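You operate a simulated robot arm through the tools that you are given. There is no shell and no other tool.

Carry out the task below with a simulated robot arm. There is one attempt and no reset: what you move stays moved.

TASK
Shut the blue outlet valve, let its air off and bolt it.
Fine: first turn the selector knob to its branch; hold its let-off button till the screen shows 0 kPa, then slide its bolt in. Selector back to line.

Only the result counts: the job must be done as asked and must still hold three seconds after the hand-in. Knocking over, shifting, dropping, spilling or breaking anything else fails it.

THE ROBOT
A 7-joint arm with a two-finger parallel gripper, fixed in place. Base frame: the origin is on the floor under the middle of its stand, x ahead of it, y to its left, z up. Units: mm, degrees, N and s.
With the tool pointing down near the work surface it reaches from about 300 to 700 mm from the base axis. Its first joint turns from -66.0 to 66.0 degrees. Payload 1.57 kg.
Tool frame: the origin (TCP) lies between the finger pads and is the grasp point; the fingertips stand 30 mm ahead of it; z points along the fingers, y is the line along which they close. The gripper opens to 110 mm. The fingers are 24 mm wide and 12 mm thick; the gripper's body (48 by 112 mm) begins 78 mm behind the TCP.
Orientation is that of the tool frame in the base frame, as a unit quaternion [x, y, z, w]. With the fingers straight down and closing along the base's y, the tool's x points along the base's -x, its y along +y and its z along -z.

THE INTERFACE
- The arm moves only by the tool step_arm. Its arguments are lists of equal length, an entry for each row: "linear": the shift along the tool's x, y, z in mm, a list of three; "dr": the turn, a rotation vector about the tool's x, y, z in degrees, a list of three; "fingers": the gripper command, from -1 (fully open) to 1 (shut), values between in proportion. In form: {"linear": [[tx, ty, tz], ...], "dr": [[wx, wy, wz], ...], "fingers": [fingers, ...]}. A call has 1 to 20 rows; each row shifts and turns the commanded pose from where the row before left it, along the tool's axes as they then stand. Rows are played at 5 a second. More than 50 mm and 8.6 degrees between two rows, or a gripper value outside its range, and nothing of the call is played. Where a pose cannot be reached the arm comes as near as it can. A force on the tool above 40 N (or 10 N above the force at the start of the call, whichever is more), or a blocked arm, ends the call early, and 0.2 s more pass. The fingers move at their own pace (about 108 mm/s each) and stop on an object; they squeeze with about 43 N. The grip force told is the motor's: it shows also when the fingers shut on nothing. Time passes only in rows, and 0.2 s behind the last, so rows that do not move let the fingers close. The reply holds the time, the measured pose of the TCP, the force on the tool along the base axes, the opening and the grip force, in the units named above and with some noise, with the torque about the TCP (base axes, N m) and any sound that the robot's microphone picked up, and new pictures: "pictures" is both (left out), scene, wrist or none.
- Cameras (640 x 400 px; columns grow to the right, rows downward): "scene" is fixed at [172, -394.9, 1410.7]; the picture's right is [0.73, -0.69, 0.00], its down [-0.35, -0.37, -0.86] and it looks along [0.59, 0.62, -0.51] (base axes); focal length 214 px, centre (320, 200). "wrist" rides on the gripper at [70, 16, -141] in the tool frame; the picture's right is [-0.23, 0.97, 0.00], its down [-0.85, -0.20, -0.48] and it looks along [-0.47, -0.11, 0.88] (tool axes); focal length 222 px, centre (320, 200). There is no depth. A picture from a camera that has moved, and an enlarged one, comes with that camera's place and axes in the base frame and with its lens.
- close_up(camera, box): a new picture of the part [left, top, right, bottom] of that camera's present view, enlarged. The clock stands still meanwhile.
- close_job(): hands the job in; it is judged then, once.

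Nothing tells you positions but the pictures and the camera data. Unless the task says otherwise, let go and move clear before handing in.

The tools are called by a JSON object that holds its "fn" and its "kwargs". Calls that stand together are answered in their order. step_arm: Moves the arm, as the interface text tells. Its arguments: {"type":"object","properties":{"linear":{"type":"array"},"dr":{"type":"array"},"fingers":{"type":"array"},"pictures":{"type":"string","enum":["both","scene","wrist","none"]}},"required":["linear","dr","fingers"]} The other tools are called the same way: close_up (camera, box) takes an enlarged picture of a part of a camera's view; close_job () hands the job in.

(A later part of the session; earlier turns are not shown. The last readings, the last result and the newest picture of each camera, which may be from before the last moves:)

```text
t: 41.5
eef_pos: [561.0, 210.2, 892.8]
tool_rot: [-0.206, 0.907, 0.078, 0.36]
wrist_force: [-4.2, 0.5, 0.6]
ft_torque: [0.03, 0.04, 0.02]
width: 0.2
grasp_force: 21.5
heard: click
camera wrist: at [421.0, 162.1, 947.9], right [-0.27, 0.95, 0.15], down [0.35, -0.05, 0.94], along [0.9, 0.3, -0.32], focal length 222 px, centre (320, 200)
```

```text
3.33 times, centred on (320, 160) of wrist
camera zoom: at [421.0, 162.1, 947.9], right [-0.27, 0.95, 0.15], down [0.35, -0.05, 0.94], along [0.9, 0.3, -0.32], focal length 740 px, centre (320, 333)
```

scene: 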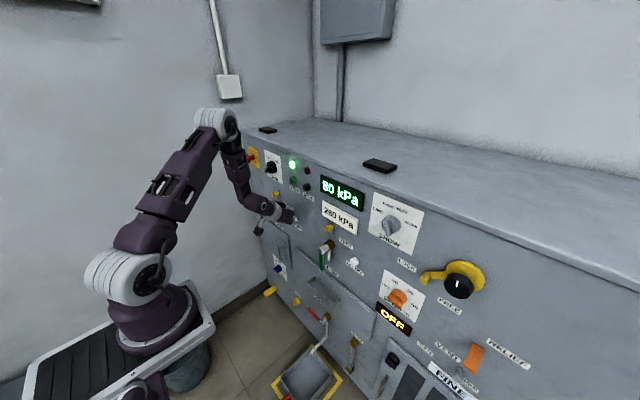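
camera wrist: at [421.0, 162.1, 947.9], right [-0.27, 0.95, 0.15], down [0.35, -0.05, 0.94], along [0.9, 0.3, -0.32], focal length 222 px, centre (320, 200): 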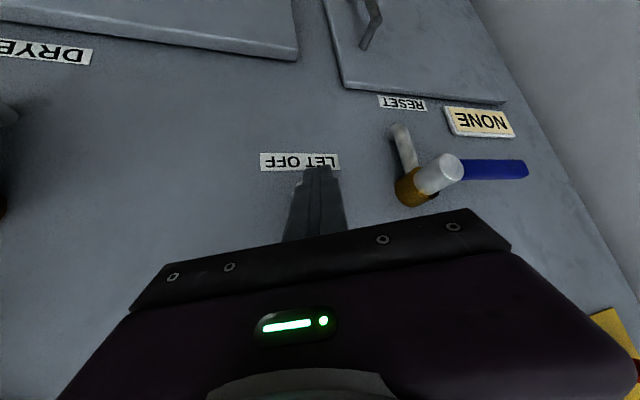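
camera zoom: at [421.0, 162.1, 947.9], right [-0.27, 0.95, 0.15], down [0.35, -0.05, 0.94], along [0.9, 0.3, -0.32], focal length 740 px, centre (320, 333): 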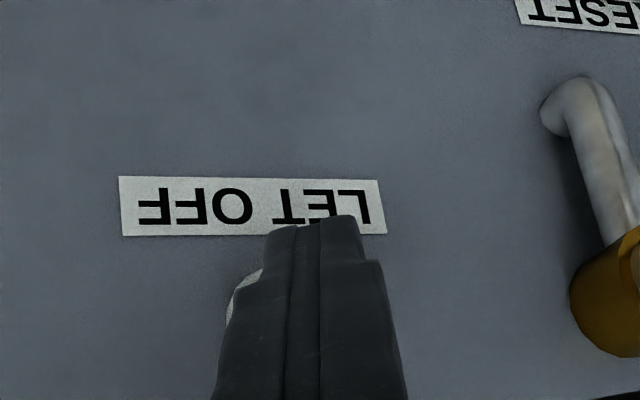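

The button clicked and the FRONT branch is falling, now at 80 kPa, which also confirms the selector is on FRONT. I'll hold the button still and watch the screen.

{"fn": "step_arm", "kwargs": {"linear": [[0, 0, 0], [0, 0, 0], [0, 0, 0], [0, 0, 0], [0, 0, 0]], "dr": [[0, 0, 0], [0, 0, 0], [0, 0, 0], [0, 0, 0], [0, 0, 0]], "fingers": [1, 1, 1, 1, 1], "pictures": "scene"}}

{"fn": "close_up", "kwargs": {"camera": "scene", "box": [262, 170, 382, 250]}}

```text
t: 42.8
eef_pos: [561.4, 209.9, 891.5]
tool_rot: [-0.205, 0.907, 0.078, 0.361]
wrist_force: [-4.6, 0.9, 0.3]
ft_torque: [-0.01, 0.07, 0.01]
width: 0.0
grasp_force: 20.9
```

scene: 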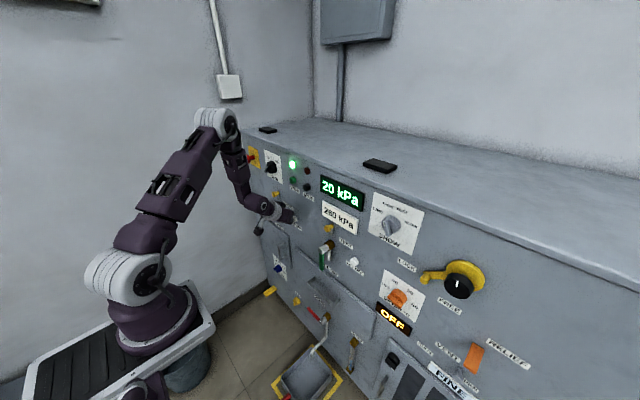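

```text
5.00 times, centred on (322, 210) of scene
camera zoom: at [171.9, -394.9, 1410.7], right [0.73, -0.69, 0.0], down [-0.35, -0.37, -0.86], along [0.59, 0.62, -0.51], focal length 1072 px, centre (310, 150)
```

zoom: 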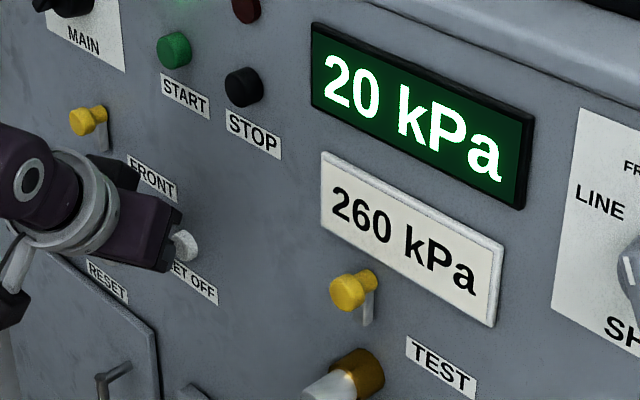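

It reads 20 kPa and is still falling. I'll keep holding.

{"fn": "step_arm", "kwargs": {"linear": [[0, 0, 0], [0, 0, 0], [0, 0, 0], [0, 0, 0], [0, 0, 0], [0, 0, 0], [0, 0, 0], [0, 0, 0], [0, 0, 0], [0, 0, 0]], "dr": [[0, 0, 0], [0, 0, 0], [0, 0, 0], [0, 0, 0], [0, 0, 0], [0, 0, 0], [0, 0, 0], [0, 0, 0], [0, 0, 0], [0, 0, 0]], "fingers": [1, 1, 1, 1, 1, 1, 1, 1, 1, 1], "pictures": "scene"}}

{"fn": "close_up", "kwargs": {"camera": "scene", "box": [262, 170, 382, 250]}}

```text
t: 45.0
eef_pos: [561.2, 209.6, 893.9]
tool_rot: [-0.205, 0.906, 0.078, 0.361]
wrist_force: [-3.2, 0.8, 0.2]
ft_torque: [0.02, 0.03, 0.01]
width: 0.2
grasp_force: 21.2
```

scene: 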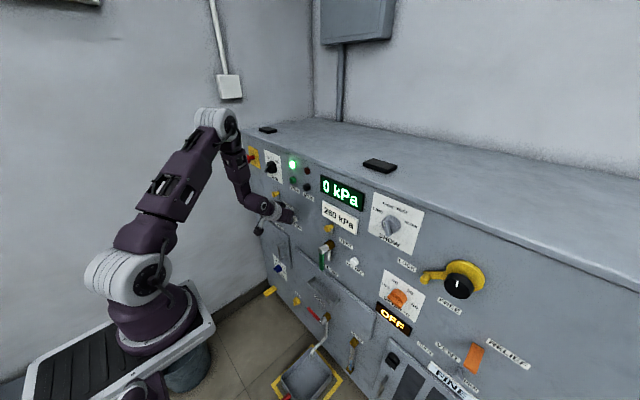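

```text
5.00 times, centred on (322, 210) of scene
camera zoom: at [171.9, -394.9, 1410.7], right [0.73, -0.69, 0.0], down [-0.35, -0.37, -0.86], along [0.59, 0.62, -0.51], focal length 1072 px, centre (310, 150)
```

zoom: 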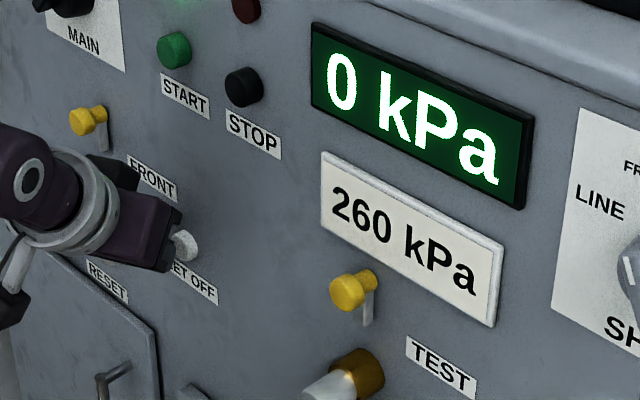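

It now shows 0 kPa. I'll hold a moment longer for margin, then back straight off and check that it stays at 0.

{"fn": "step_arm", "kwargs": {"linear": [[0, 0, 0], [0, 0, 0], [0, 0, 0], [0, 0, 0], [0, 0, 0], [0, 0, 0], [0, 0, 0], [0, 0, 0], [9.9, 6.4, -9.4], [19.7, 12.8, -18.7], [19.7, 12.8, -18.7], [0, 0, 0]], "dr": [[0, 0, 0], [0, 0, 0], [0, 0, 0], [0, 0, 0], [0, 0, 0], [0, 0, 0], [0, 0, 0], [0, 0, 0], [0, 0, 0], [0, 0, 0], [0, 0, 0], [0, 0, 0]], "fingers": [1, 1, 1, 1, 1, 1, 1, 1, 1, 1, 1, 1]}}

{"fn": "close_up", "kwargs": {"camera": "scene", "box": [250, 160, 390, 250]}}

```text
t: 47.5
eef_pos: [486.3, 210.4, 893.7]
tool_rot: [-0.204, 0.907, 0.077, 0.36]
wrist_force: [-0.4, 0.2, 0.0]
ft_torque: [0.0, -0.01, 0.0]
width: 0.1
grasp_force: 21.2
camera wrist: at [347.0, 162.4, 948.7], right [-0.27, 0.95, 0.15], down [0.35, -0.05, 0.94], along [0.9, 0.3, -0.32], focal length 222 px, centre (320, 200)
```

scene: 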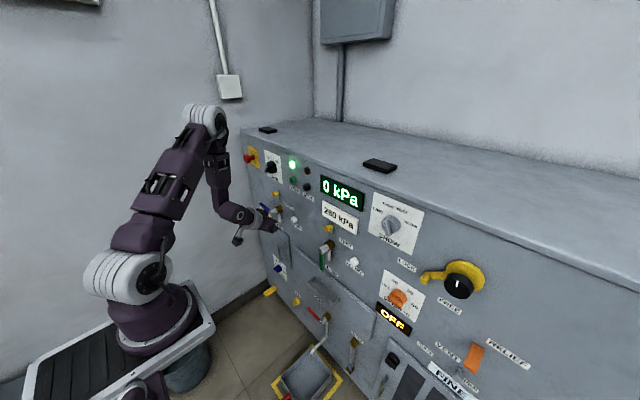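
wrist: 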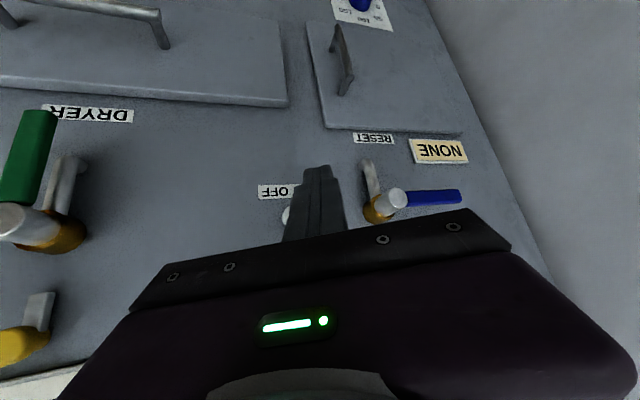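

```text
4.44 times, centred on (320, 205) of scene
camera zoom: at [172.0, -394.9, 1410.7], right [0.73, -0.69, 0.0], down [-0.35, -0.37, -0.86], along [0.59, 0.62, -0.51], focal length 953 px, centre (320, 178)
```

zoom: 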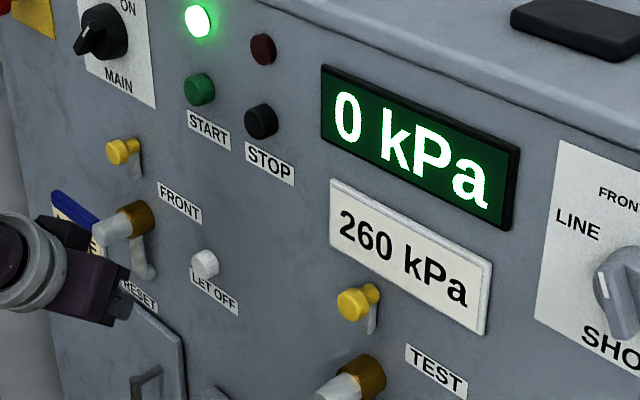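

It holds at 0 kPa. Next is the yellow bolt above the valve: I'll rise in front of it, flatten the pitch a bit and look at it up close.

{"fn": "step_arm", "kwargs": {"linear": [[-32.6, 23.1, -12.9], [-32.6, 23.1, -12.9], [-32.6, 23.1, -12.9], [-32.6, 23.1, -12.9], [0, 0, 0], [0, 0, 0], [0, 0, 0]], "dr": [[0, 0, 0], [0, 0, 0], [0, 0, 0], [0, 0, 0], [0, -8, 0], [0, -8, 0], [0, 0, 0]], "fingers": [1, 1, 1, 1, 1, 1, 1]}}

{"fn": "close_up", "kwargs": {"camera": "scene", "box": [240, 170, 312, 240]}}

{"fn": "close_up", "kwargs": {"camera": "wrist", "box": [220, 60, 440, 220]}}

```text
t: 49.1
eef_pos: [500.0, 321.3, 1020.3]
tool_rot: [-0.192, 0.847, 0.106, 0.484]
wrist_force: [-0.4, 0.5, -0.1]
ft_torque: [-0.02, 0.03, 0.0]
width: 0.2
grasp_force: 21.7
out of reach, approached as far as the arm can: row 4
camera wrist: at [351.8, 268.9, 1032.0], right [-0.31, 0.93, 0.19], down [0.1, -0.17, 0.98], along [0.94, 0.33, -0.05], focal length 222 px, centre (320, 200)
```

scene: 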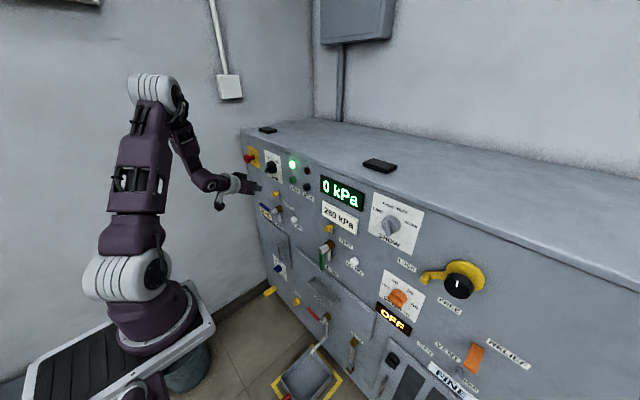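
wrist: 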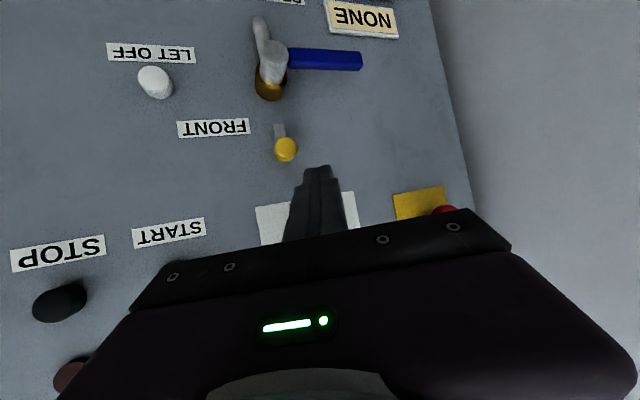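

```text
5.71 times, centred on (276, 205) of scene
camera zoom: at [172.0, -394.9, 1410.7], right [0.73, -0.69, 0.0], down [-0.35, -0.37, -0.86], along [0.59, 0.62, -0.51], focal length 1226 px, centre (571, 171)
```

zoom: 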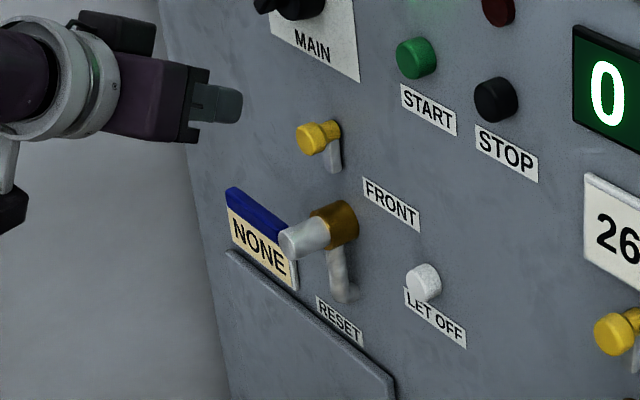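

```text
2.50 times, centred on (330, 140) of wrist
camera zoom: at [351.8, 268.9, 1032.0], right [-0.31, 0.93, 0.19], down [0.1, -0.17, 0.98], along [0.94, 0.33, -0.05], focal length 555 px, centre (295, 350)
```

zoom: 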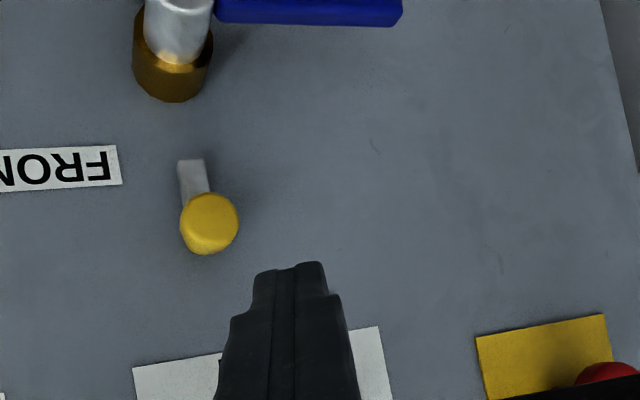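

The bolt knob is at (583, 324, 959), radius about 12 mm, with its slot running down to about z=922. I'll bring the closed fingertips just above it.

{"fn": "step_arm", "kwargs": {"linear": [[-5.35, -7.05, 14.7], [-5.35, -7.05, 14.7], [-5.35, -7.05, 14.7], [-5.35, -7.05, 14.7], [0, 0, 0]], "dr": [[0, 0, 0], [0, 0, 0], [0, 0, 0], [0, 0, 0], [0, 0, 0]], "fingers": [1, 1, 1, 1, 1]}}

{"fn": "close_up", "kwargs": {"camera": "scene", "box": [240, 170, 312, 240]}}

{"fn": "close_up", "kwargs": {"camera": "wrist", "box": [220, 60, 440, 220]}}

```text
t: 50.4
eef_pos: [566.9, 319.9, 1007.0]
tool_rot: [-0.193, 0.848, 0.105, 0.482]
wrist_force: [-4.3, -0.4, 0.6]
ft_torque: [-0.03, 0.04, -0.01]
width: 0.1
grasp_force: 21.0
camera wrist: at [418.9, 267.9, 1019.9], right [-0.31, 0.93, 0.19], down [0.11, -0.16, 0.98], along [0.94, 0.33, -0.05], focal length 222 px, centre (320, 200)
```

scene: 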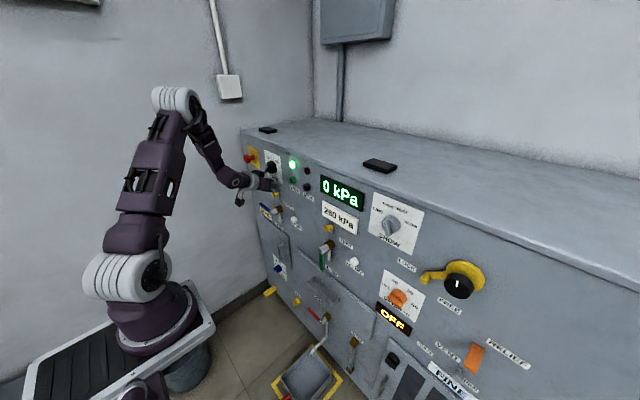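
wrist: 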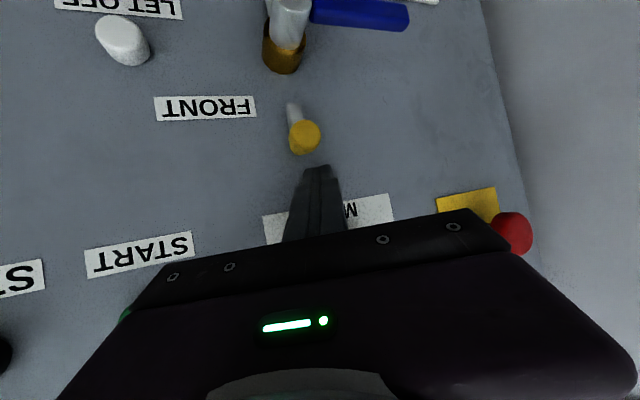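

```text
5.71 times, centred on (276, 205) of scene
camera zoom: at [171.9, -394.9, 1410.7], right [0.73, -0.69, 0.0], down [-0.35, -0.37, -0.86], along [0.59, 0.62, -0.51], focal length 1226 px, centre (571, 171)
```

zoom: 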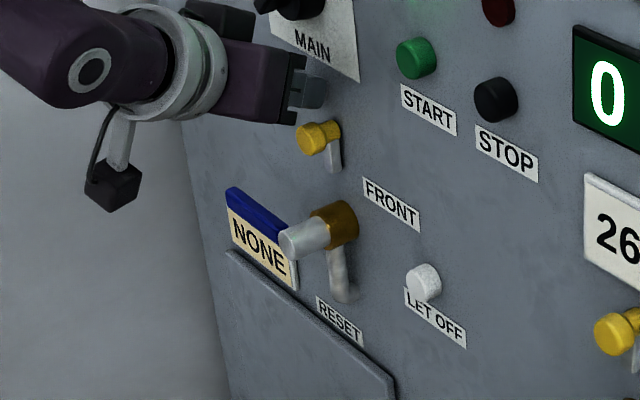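

```text
2.50 times, centred on (330, 140) of wrist
camera zoom: at [418.9, 267.9, 1019.9], right [-0.31, 0.93, 0.19], down [0.11, -0.16, 0.98], along [0.94, 0.33, -0.05], focal length 555 px, centre (295, 350)
```

zoom: 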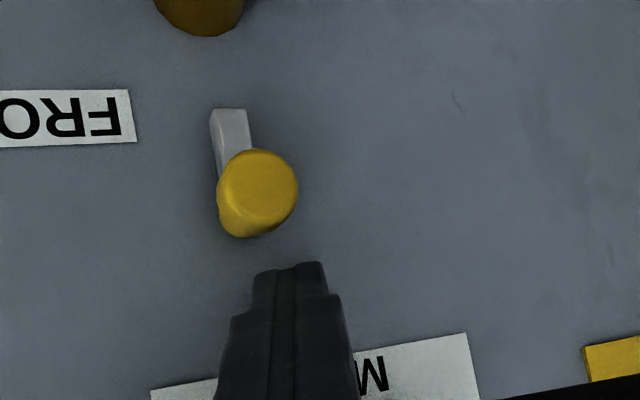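

There's a slight touch on the panel, so I'll back off 2.5 mm. Then I'll press down onto the bolt in small steps.

{"fn": "step_arm", "kwargs": {"linear": [[1.1, 1.1, -1.95], [4.3, 0, 2.5], [4.3, 0, 2.5], [4.3, 0, 2.5], [0, 0, 0]], "dr": [[0, 0, 0], [0, 0, 0], [0, 0, 0], [0, 0, 0], [0, 0, 0]], "fingers": [1, 1, 1, 1, 1]}}

{"fn": "close_up", "kwargs": {"camera": "scene", "box": [240, 170, 312, 240]}}

{"fn": "close_up", "kwargs": {"camera": "wrist", "box": [220, 60, 440, 220]}}

```text
t: 51.5
eef_pos: [564.7, 319.5, 991.6]
tool_rot: [-0.192, 0.848, 0.105, 0.483]
wrist_force: [0.3, -0.1, 0.4]
ft_torque: [0.02, -0.01, -0.02]
width: 0.1
grasp_force: 21.7
camera wrist: at [416.7, 268.2, 1004.5], right [-0.31, 0.93, 0.19], down [0.11, -0.16, 0.98], along [0.94, 0.33, -0.05], focal length 222 px, centre (320, 200)
```

scene: 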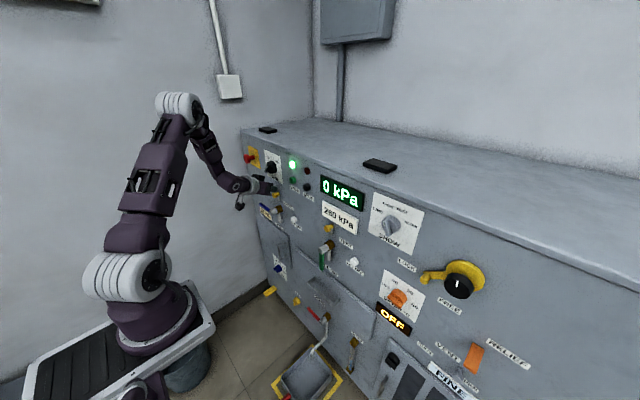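
wrist: 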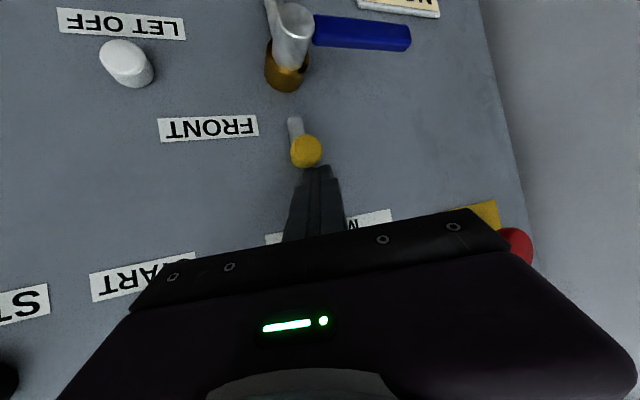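

```text
5.71 times, centred on (276, 205) of scene
camera zoom: at [172.0, -394.9, 1410.7], right [0.73, -0.69, 0.0], down [-0.35, -0.37, -0.86], along [0.59, 0.62, -0.51], focal length 1226 px, centre (571, 171)
```

zoom: 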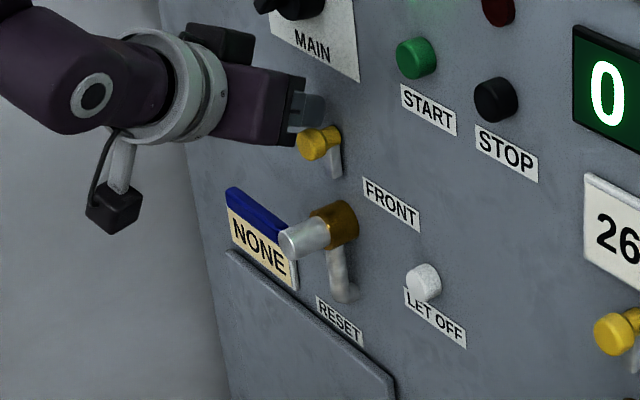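

```text
2.50 times, centred on (330, 140) of wrist
camera zoom: at [416.7, 268.2, 1004.5], right [-0.31, 0.93, 0.19], down [0.11, -0.16, 0.98], along [0.94, 0.33, -0.05], focal length 555 px, centre (295, 350)
```

zoom: 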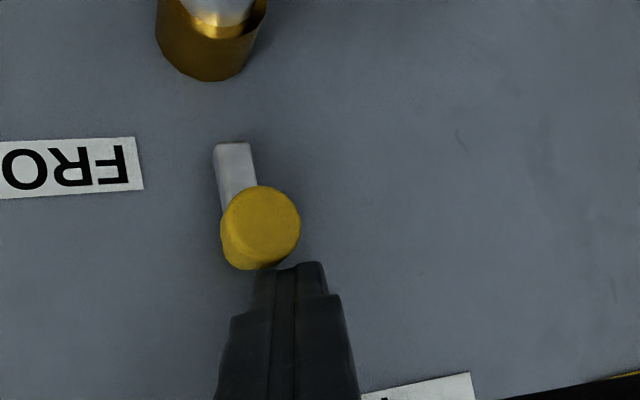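

The fingertips are behind the knob's front edge and just touching its top. I'll keep pushing down.

{"fn": "step_arm", "kwargs": {"linear": [[4.3, 0, 2.5], [4.3, 0, 2.5], [4.3, 0, 2.5], [4.3, 0, 2.5], [0, 0, 0]], "dr": [[0, 0, 0], [0, 0, 0], [0, 0, 0], [0, 0, 0], [0, 0, 0]], "fingers": [1, 1, 1, 1, 1]}}

{"fn": "close_up", "kwargs": {"camera": "scene", "box": [240, 170, 312, 240]}}

{"fn": "close_up", "kwargs": {"camera": "wrist", "box": [220, 60, 440, 220]}}

```text
t: 52.8
eef_pos: [566.3, 320.2, 972.3]
tool_rot: [-0.192, 0.848, 0.105, 0.483]
wrist_force: [-0.5, -0.3, -0.4]
ft_torque: [0.04, -0.02, 0.0]
width: 0.0
grasp_force: 21.4
camera wrist: at [416.8, 267.9, 985.3], right [-0.31, 0.93, 0.19], down [0.11, -0.16, 0.98], along [0.94, 0.33, -0.05], focal length 222 px, centre (320, 200)
```

scene: 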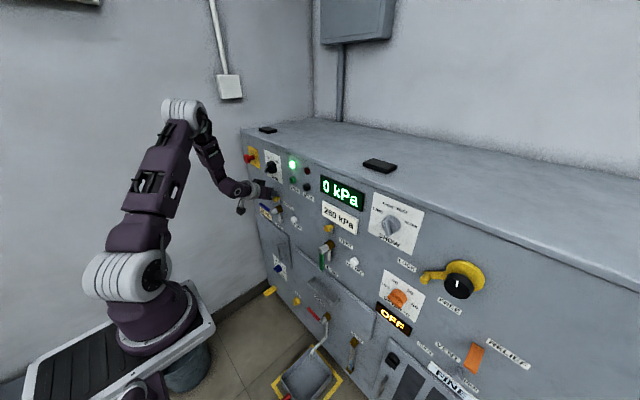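
wrist: 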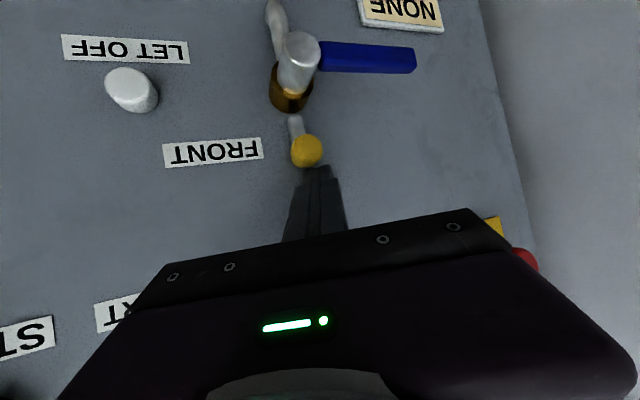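

```text
5.71 times, centred on (276, 205) of scene
camera zoom: at [172.0, -394.9, 1410.7], right [0.73, -0.69, 0.0], down [-0.35, -0.37, -0.86], along [0.59, 0.62, -0.51], focal length 1226 px, centre (571, 171)
```

zoom: 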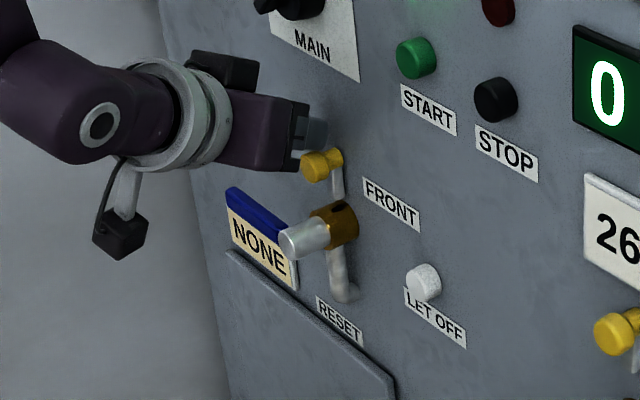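

```text
2.50 times, centred on (330, 140) of wrist
camera zoom: at [416.8, 267.9, 985.3], right [-0.31, 0.93, 0.19], down [0.11, -0.16, 0.98], along [0.94, 0.33, -0.05], focal length 555 px, centre (295, 350)
```

zoom: 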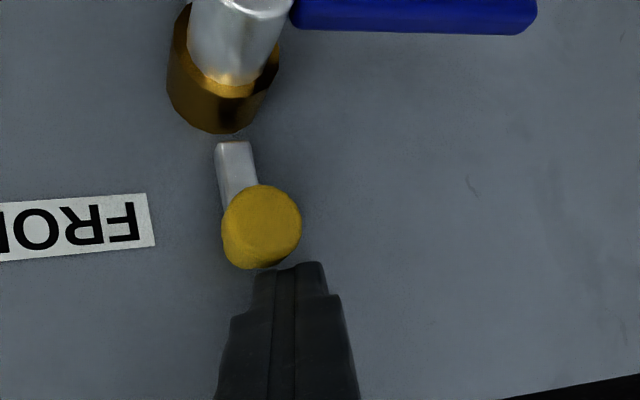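

The silver bar is the bolt itself, moving down with the yellow knob toward the hole in the brass valve body. I'll keep pushing until it seats.

{"fn": "step_arm", "kwargs": {"linear": [[4.3, 0, 2.5], [4.3, 0, 2.5], [3.4, 0, 2.0], [0, 0, 0]], "dr": [[0, 0, 0], [0, 0, 0], [0, 0, 0], [0, 0, 0]], "fingers": [1, 1, 1, 1]}}

{"fn": "close_up", "kwargs": {"camera": "scene", "box": [240, 170, 312, 240]}}

{"fn": "close_up", "kwargs": {"camera": "wrist", "box": [220, 60, 440, 220]}}

```text
t: 53.8
eef_pos: [566.6, 320.2, 963.5]
tool_rot: [-0.192, 0.845, 0.107, 0.487]
wrist_force: [8.7, 8.9, 28.5]
ft_torque: [0.31, -0.63, 0.12]
width: 0.2
grasp_force: 21.3
camera wrist: at [418.3, 269.3, 973.3], right [-0.31, 0.93, 0.19], down [0.1, -0.17, 0.98], along [0.94, 0.33, -0.04], focal length 222 px, centre (320, 200)
```

scene: 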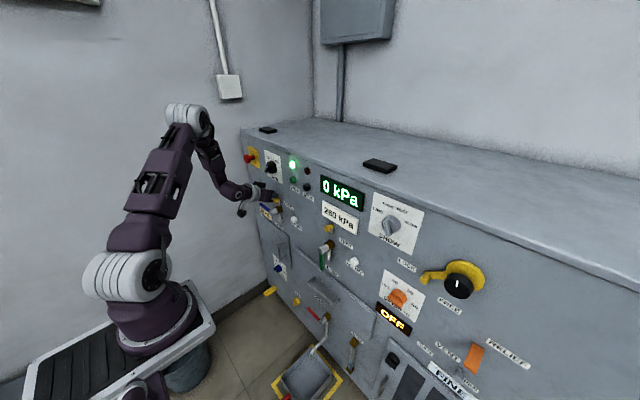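
wrist: 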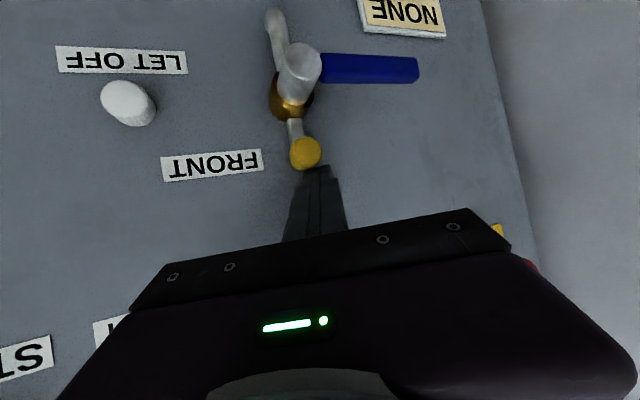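

```text
5.71 times, centred on (276, 205) of scene
camera zoom: at [171.7, -395.0, 1410.7], right [0.73, -0.69, 0.0], down [-0.35, -0.37, -0.86], along [0.59, 0.62, -0.51], focal length 1226 px, centre (571, 171)
```

zoom: 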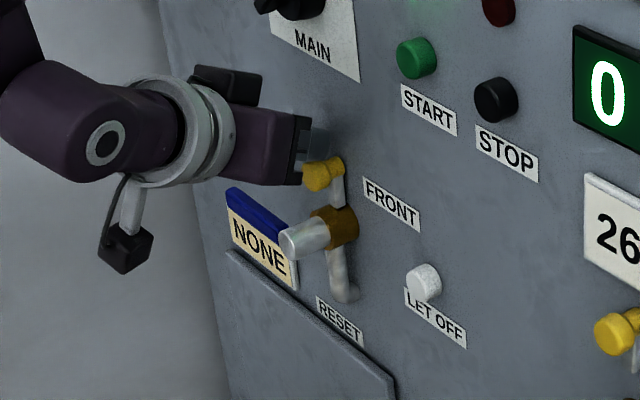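

```text
2.50 times, centred on (330, 140) of wrist
camera zoom: at [418.3, 269.3, 973.3], right [-0.31, 0.93, 0.19], down [0.1, -0.17, 0.98], along [0.94, 0.33, -0.04], focal length 555 px, centre (295, 350)
```

zoom: 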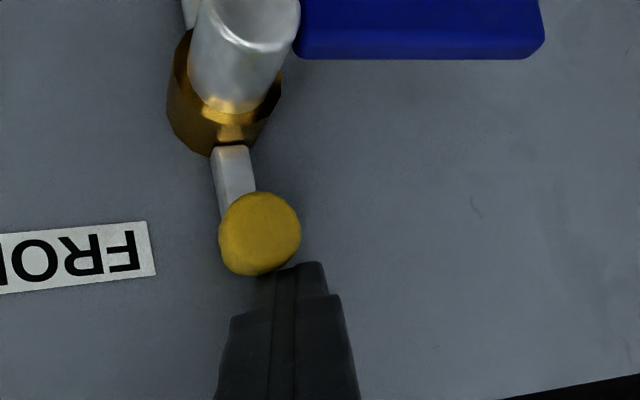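

The bolt has moved about 31 mm and now resists at 28 N. I'll look closely to see whether it has entered the brass or is only resting on it.

{"fn": "close_up", "kwargs": {"camera": "scene", "box": [262, 190, 292, 222]}}

{"fn": "close_up", "kwargs": {"camera": "wrist", "box": [260, 50, 360, 190]}}

{"fn": "close_up", "kwargs": {"camera": "scene", "box": [312, 218, 348, 258]}}

```text
12.50 times, centred on (277, 206) of scene
camera zoom: at [171.7, -395.0, 1410.7], right [0.73, -0.69, 0.0], down [-0.35, -0.37, -0.86], along [0.59, 0.62, -0.51], focal length 2681 px, centre (858, 125)
```

zoom: 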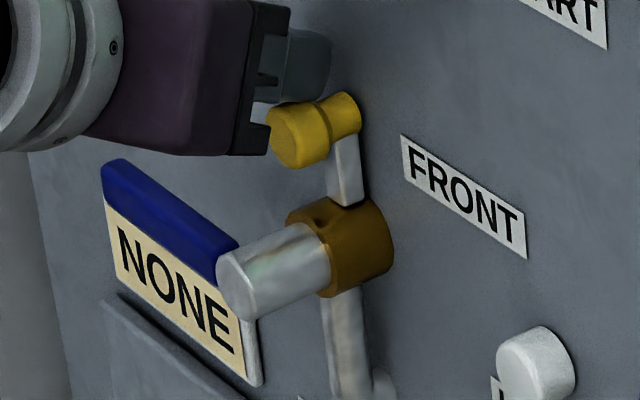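

```text
2.86 times, centred on (310, 120) of wrist
camera zoom: at [418.3, 269.3, 973.3], right [-0.31, 0.93, 0.19], down [0.1, -0.17, 0.98], along [0.94, 0.33, -0.04], focal length 635 px, centre (349, 429)
```

zoom: 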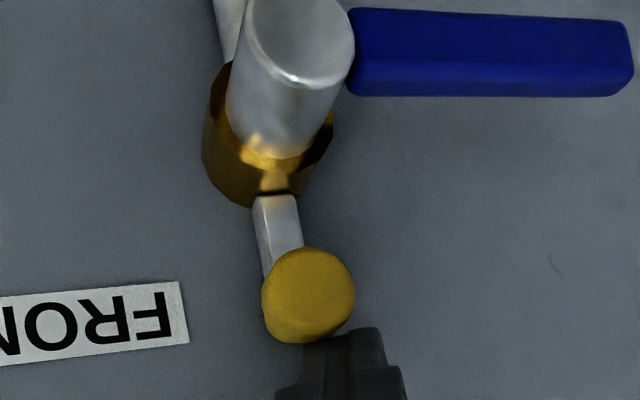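

```text
10.00 times, centred on (330, 238) of scene
camera zoom: at [171.7, -395.0, 1410.7], right [0.73, -0.69, 0.0], down [-0.35, -0.37, -0.86], along [0.59, 0.62, -0.51], focal length 2145 px, centre (220, -180)
```

zoom: 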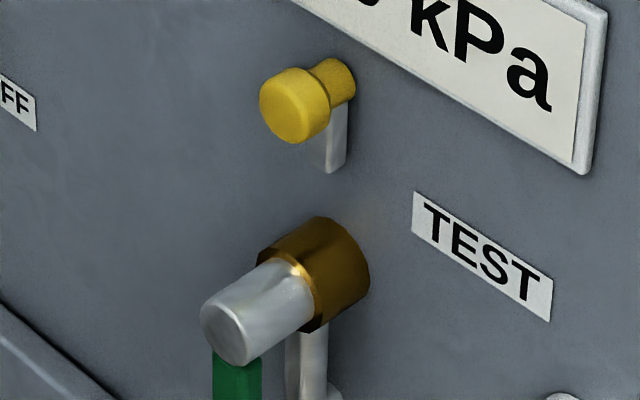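

The bar meets the brass, and by my measure the handle is horizontal. I'll press slightly more to see whether this is the end of the bolt's travel.

{"fn": "step_arm", "kwargs": {"linear": [[0.9, 0, 0.5], [0.9, 0, 0.5], [0, 0, 0]], "dr": [[0, 0, 0], [0, 0, 0], [0, 0, 0]], "fingers": [1, 1, 1]}}

{"fn": "close_up", "kwargs": {"camera": "scene", "box": [262, 190, 292, 222]}}

```text
t: 54.3
eef_pos: [566.3, 322.1, 963.7]
tool_rot: [-0.191, 0.843, 0.108, 0.491]
wrist_force: [-7.9, -2.9, 16.3]
ft_torque: [0.01, -0.36, -0.08]
width: 0.0
grasp_force: 21.1
stopped in row 2: the force on the tool passed its limit at 43 N (the readings are from after the stop); the commanded pose is now the measured one
camera wrist: at [418.6, 270.0, 972.7], right [-0.31, 0.93, 0.19], down [0.09, -0.17, 0.98], along [0.94, 0.33, -0.03], focal length 222 px, centre (320, 200)
```

scene: 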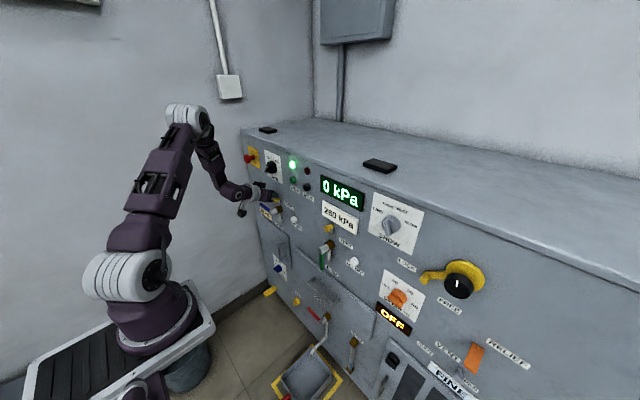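
wrist: 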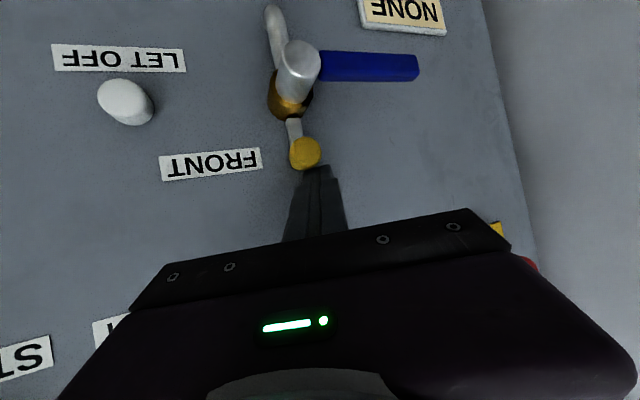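

```text
12.50 times, centred on (277, 206) of scene
camera zoom: at [171.4, -395.1, 1410.7], right [0.73, -0.69, 0.0], down [-0.35, -0.37, -0.86], along [0.59, 0.62, -0.51], focal length 2681 px, centre (858, 125)
```

zoom: 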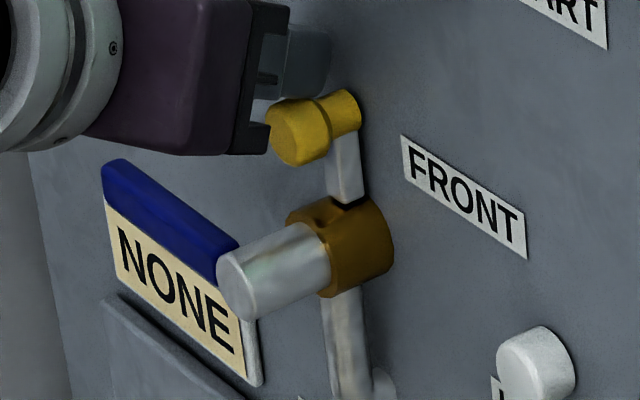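

It is a hard stop, so the bolt is at the end of its travel. I'll lift off and back away to inspect the bolt and valve.

{"fn": "step_arm", "kwargs": {"linear": [[-8.6, 0, -5.1], [-8.6, 0, -5.1], [9.2, 8.6, -15.6], [13.7, 12.8, -23.4], [13.7, 12.8, -23.4], [0, 0, 0]], "dr": [[0, 0, 0], [0, 0, 0], [0, 0, 0], [0, 0, 0], [0, 0, 0], [0, 0, 0]], "fingers": [1, 1, 1, 1, 1, 1]}}

{"fn": "close_up", "kwargs": {"camera": "scene", "box": [256, 180, 296, 230]}}

{"fn": "close_up", "kwargs": {"camera": "wrist", "box": [240, 50, 400, 190]}}

{"fn": "close_up", "kwargs": {"camera": "wrist", "box": [260, 80, 330, 150]}}

```text
t: 55.7
eef_pos: [485.8, 320.0, 981.2]
tool_rot: [-0.191, 0.844, 0.108, 0.489]
wrist_force: [0.7, 0.4, 0.6]
ft_torque: [-0.03, 0.0, -0.01]
width: 0.1
grasp_force: 21.4
camera wrist: at [337.9, 268.7, 991.2], right [-0.31, 0.93, 0.19], down [0.09, -0.17, 0.98], along [0.94, 0.33, -0.03], focal length 222 px, centre (320, 200)
```

scene: 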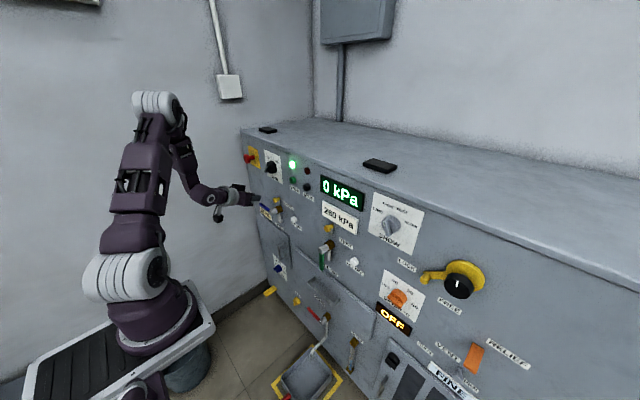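
wrist: 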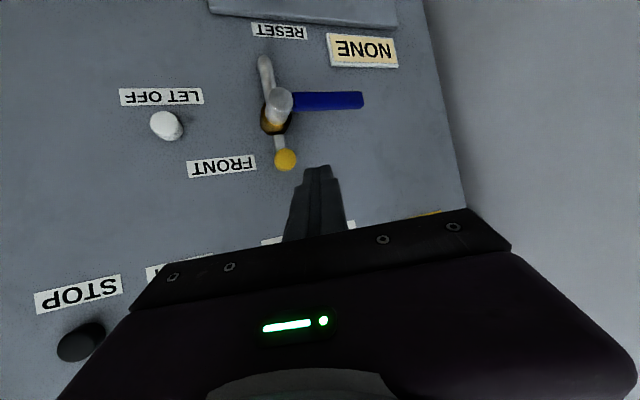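

```text
8.00 times, centred on (276, 205) of scene
camera zoom: at [172.0, -394.9, 1410.7], right [0.73, -0.69, 0.0], down [-0.35, -0.37, -0.86], along [0.59, 0.62, -0.51], focal length 1716 px, centre (672, 160)
```

zoom: 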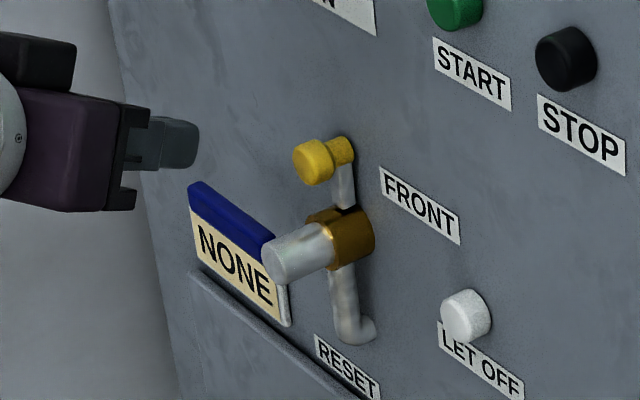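

```text
2.86 times, centred on (320, 120) of wrist
camera zoom: at [337.9, 268.7, 991.2], right [-0.31, 0.93, 0.19], down [0.09, -0.17, 0.98], along [0.94, 0.33, -0.03], focal length 635 px, centre (320, 429)
```

zoom: 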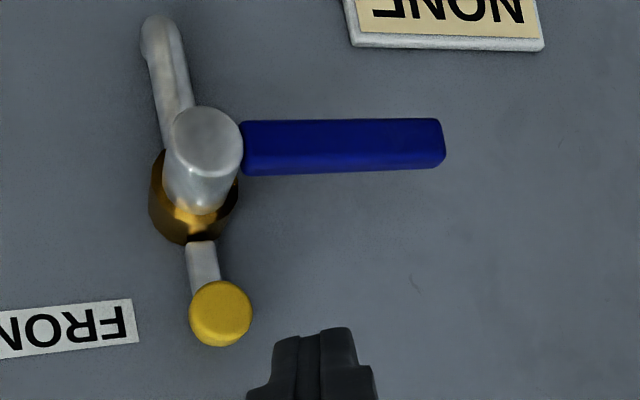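

```text
5.71 times, centred on (295, 115) of wrist
camera zoom: at [337.9, 268.7, 991.2], right [-0.31, 0.93, 0.19], down [0.09, -0.17, 0.98], along [0.94, 0.33, -0.03], focal length 1269 px, centre (463, 686)
```

zoom: 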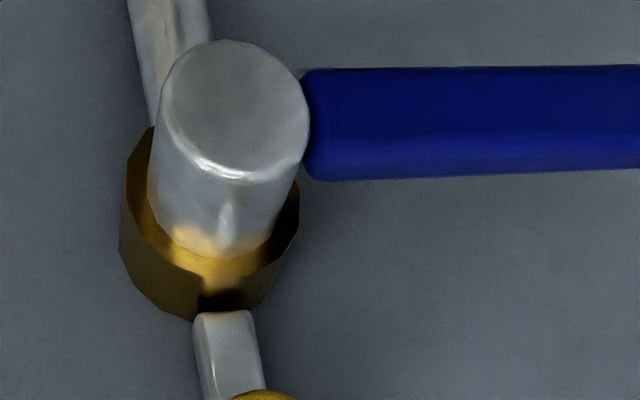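

The bolt stayed down and its bar sits at the brass collar. I'll zoom right in on where they meet to be sure it is properly in.

{"fn": "close_up", "kwargs": {"camera": "wrist", "box": [268, 100, 300, 128]}}

{"fn": "close_up", "kwargs": {"camera": "scene", "box": [268, 192, 288, 212]}}

```text
14.29 times, centred on (284, 114) of wrist
camera zoom: at [337.9, 268.7, 991.2], right [-0.31, 0.93, 0.19], down [0.09, -0.17, 0.98], along [0.94, 0.33, -0.03], focal length 3173 px, centre (834, 1429)
```

zoom: 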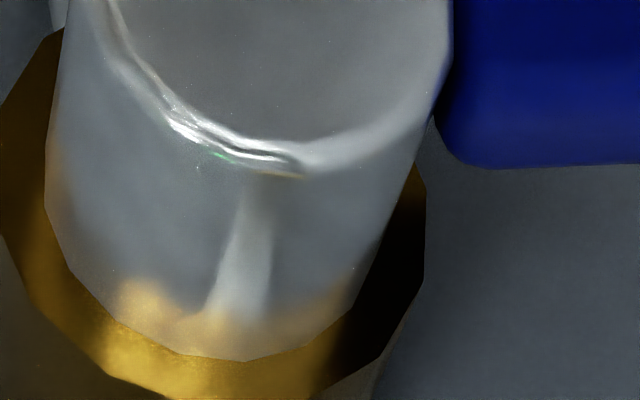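

```text
16.00 times, centred on (278, 202) of scene
camera zoom: at [172.0, -394.9, 1410.7], right [0.73, -0.69, 0.0], down [-0.35, -0.37, -0.86], along [0.59, 0.62, -0.51], focal length 3432 px, centre (992, 168)
```

zoom: 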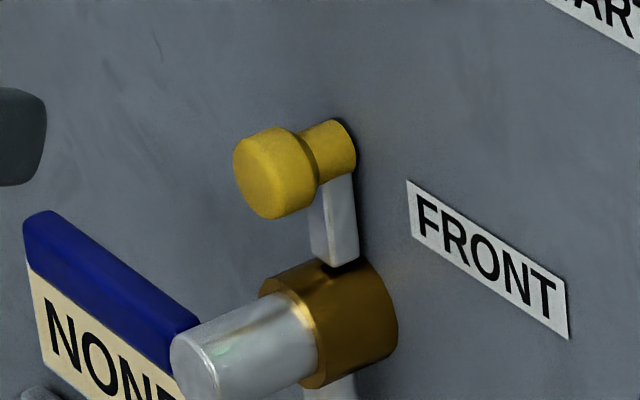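

{"fn": "close_up", "kwargs": {"camera": "wrist", "box": [262, 118, 300, 150]}}

```text
12.50 times, centred on (281, 134) of wrist
camera zoom: at [337.9, 268.7, 991.2], right [-0.31, 0.93, 0.19], down [0.09, -0.17, 0.98], along [0.94, 0.33, -0.03], focal length 2776 px, centre (808, 1025)
```

zoom: 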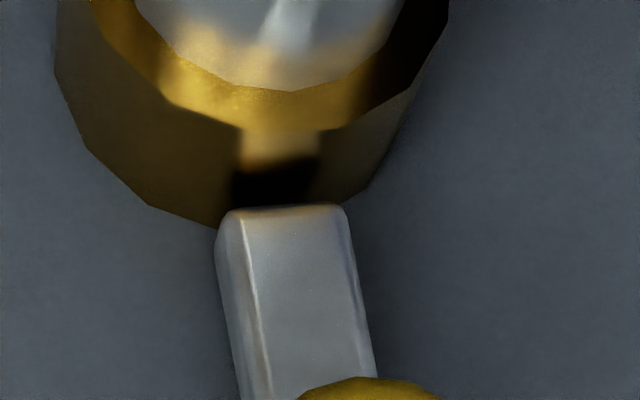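

The bolt is down on its stop and staying there, and the screen reads 0 kPa. Now I'll swing back to the selector along the same kind of path, then return it to LINE.

{"fn": "step_arm", "kwargs": {"linear": [[-13.5, -12.8, 23.5], [-1.3, -40.7, -22.8], [-2.9, -42.0, -20.2], [-4.4, -43.1, -17.4], [-6.0, -43.9, -14.6], [-7.7, -44.5, -11.8], [-9.3, -44.9, -8.9], [-11.0, -45.0, -6.0], [-12.6, -44.9, -3.1], [-14.3, -44.5, -0.2], [-15.9, -43.8, 2.6], [-17.5, -43.0, 5.4], [-19.1, -41.9, 8.1], [0, 0, 0]], "dr": [[0, 0, 0], [3.69, 0, 2.11], [3.69, 0, 2.11], [3.69, 0, 2.11], [3.69, 0, 2.11], [3.69, 0, 2.11], [3.69, 0, 2.11], [3.69, 0, 2.11], [3.69, 0, 2.11], [3.69, 0, 2.11], [3.69, 0, 2.11], [3.69, 0, 2.11], [3.69, 0, 2.11], [0, 0, 0]], "fingers": [1, 1, 1, 1, 1, 1, 1, 1, 1, 1, 1, 1, 1, 1]}}

```text
t: 58.7
eef_pos: [517.9, -219.2, 1136.4]
tool_rot: [0.192, 0.843, -0.115, 0.489]
wrist_force: [-0.2, -0.3, -0.7]
ft_torque: [-0.01, -0.02, 0.02]
width: 0.2
grasp_force: 21.2
camera wrist: at [383.9, -135.7, 1145.3], right [0.53, 0.83, 0.19], down [-0.08, -0.18, 0.98], along [0.85, -0.53, -0.03], focal length 222 px, centre (320, 200)
```

scene: 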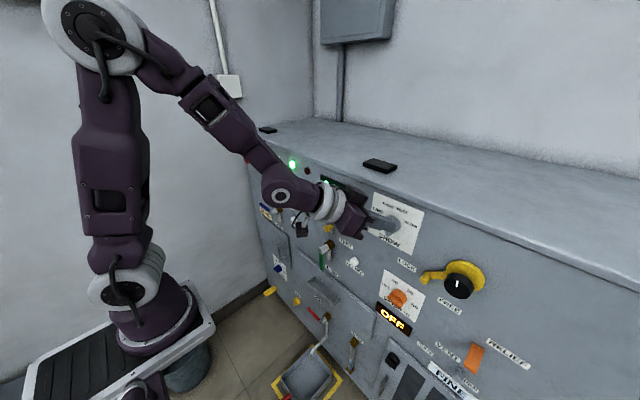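
wrist: 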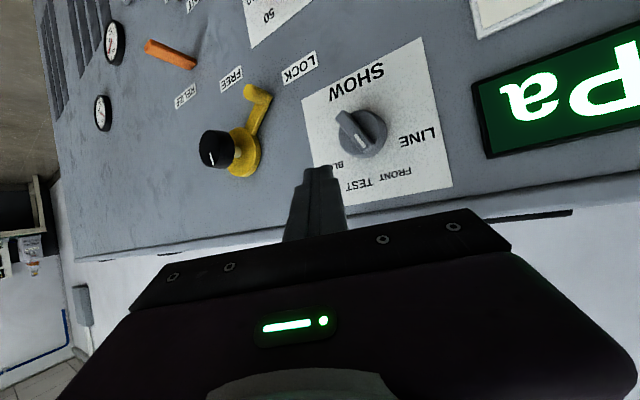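

I'm back in front of the selector. I'll set the pitch as before and bring the fingertips to the right of the wing's upper (mark) end.

{"fn": "step_arm", "kwargs": {"linear": [[0, 0, 0], [-0.8, 8, 14.6], [-0.8, 8, 14.6], [0, 0, 0]], "dr": [[0, -5.8, 0], [0, 0, 0], [0, 0, 0], [0, 0, 0]], "fingers": [1, 1, 1, 1]}}

{"fn": "close_up", "kwargs": {"camera": "wrist", "box": [270, 90, 430, 200]}}

{"fn": "close_up", "kwargs": {"camera": "scene", "box": [350, 190, 430, 260]}}

```text
t: 59.7
eef_pos: [548.5, -215.8, 1123.2]
tool_rot: [0.185, 0.817, -0.124, 0.532]
wrist_force: [0.4, 0.3, 0.4]
ft_torque: [0.0, 0.0, 0.02]
width: 0.1
grasp_force: 21.3
camera wrist: at [414.4, -132.8, 1117.2], right [0.51, 0.84, 0.2], down [-0.17, -0.14, 0.98], along [0.85, -0.53, 0.07], focal length 222 px, centre (320, 200)
```

scene: 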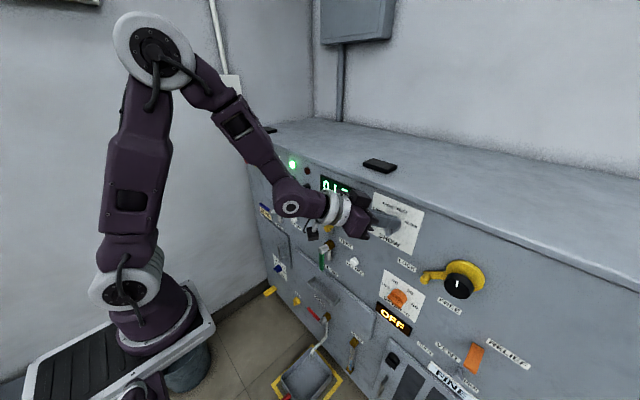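
wrist: 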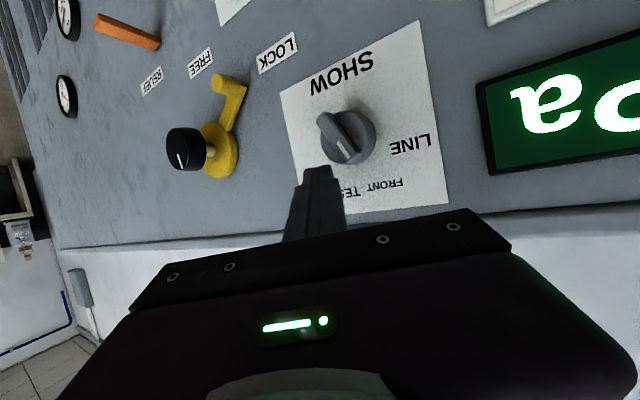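

```text
3.64 times, centred on (350, 145) of wrist
camera zoom: at [414.4, -132.8, 1117.2], right [0.51, 0.84, 0.2], down [-0.17, -0.14, 0.98], along [0.85, -0.53, 0.07], focal length 808 px, centre (211, 400)
```

zoom: 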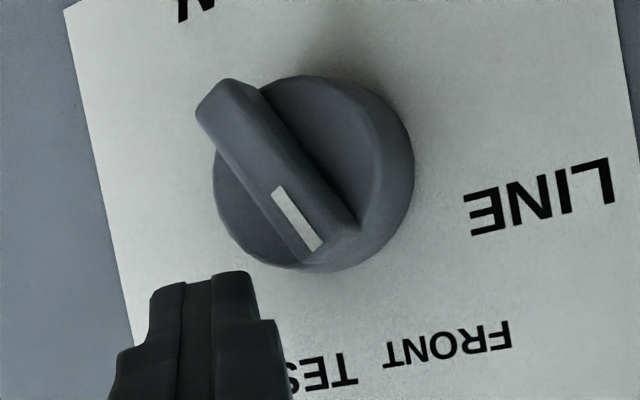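

```text
5.71 times, centred on (390, 225) of scene
camera zoom: at [172.0, -394.9, 1410.7], right [0.73, -0.69, 0.0], down [-0.35, -0.37, -0.86], along [0.59, 0.62, -0.51], focal length 1226 px, centre (-80, 57)
```

zoom: 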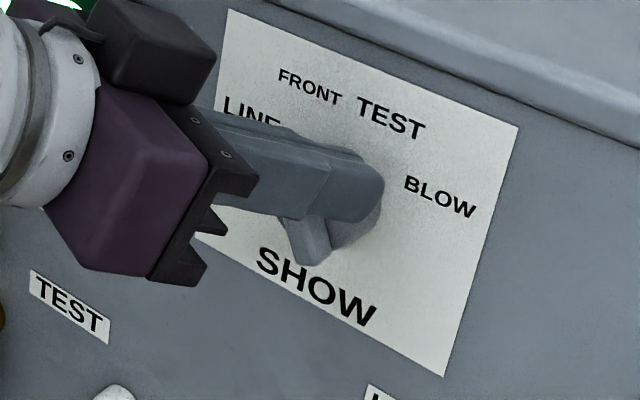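

I'll lower the fingertips about 8 mm and then push left against the upper part of the wing.

{"fn": "step_arm", "kwargs": {"linear": [[3.66, 0.05, 1.62], [3.66, 0.05, 1.62], [0.66, 3.6, -1.6], [0.66, 3.6, -1.6], [0.66, 3.6, -1.6], [0, 0, 0]], "dr": [[0, 0, 0], [0, 0, 0], [0, 0, 0], [0, 0, 0], [0, 0, 0], [0, 0, 0]], "fingers": [1, 1, 1, 1, 1, 1]}}

{"fn": "close_up", "kwargs": {"camera": "wrist", "box": [270, 90, 430, 200]}}

```text
t: 61.1
eef_pos: [550.2, -202.9, 1114.9]
tool_rot: [0.185, 0.817, -0.124, 0.532]
wrist_force: [-0.3, -4.8, 2.0]
ft_torque: [-0.08, -0.06, -0.11]
width: 0.1
grasp_force: 21.5
camera wrist: at [415.0, -119.8, 1108.8], right [0.51, 0.84, 0.2], down [-0.17, -0.13, 0.98], along [0.85, -0.53, 0.07], focal length 222 px, centre (320, 200)
```

scene: 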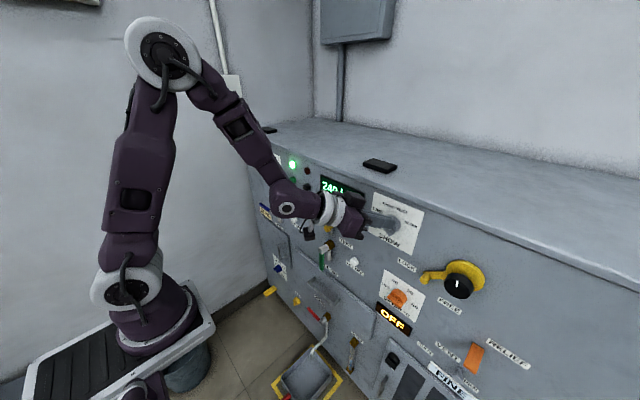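
wrist: 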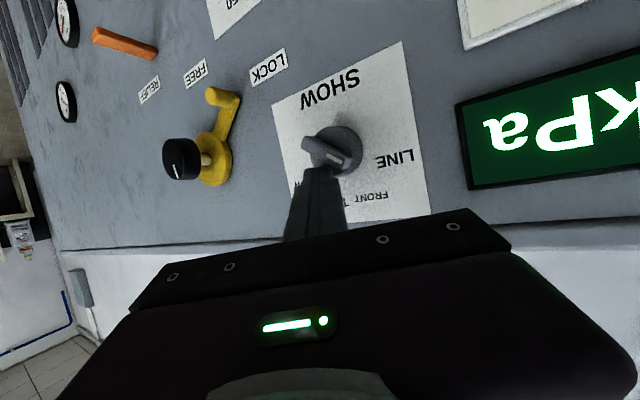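

```text
3.64 times, centred on (350, 145) of wrist
camera zoom: at [415.0, -119.8, 1108.8], right [0.51, 0.84, 0.2], down [-0.17, -0.13, 0.98], along [0.85, -0.53, 0.07], focal length 808 px, centre (211, 400)
```

zoom: 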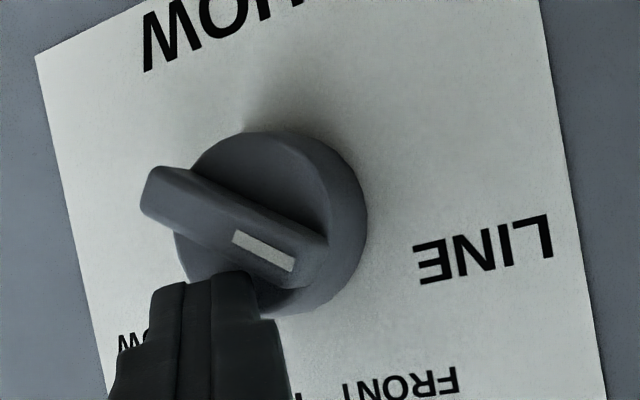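

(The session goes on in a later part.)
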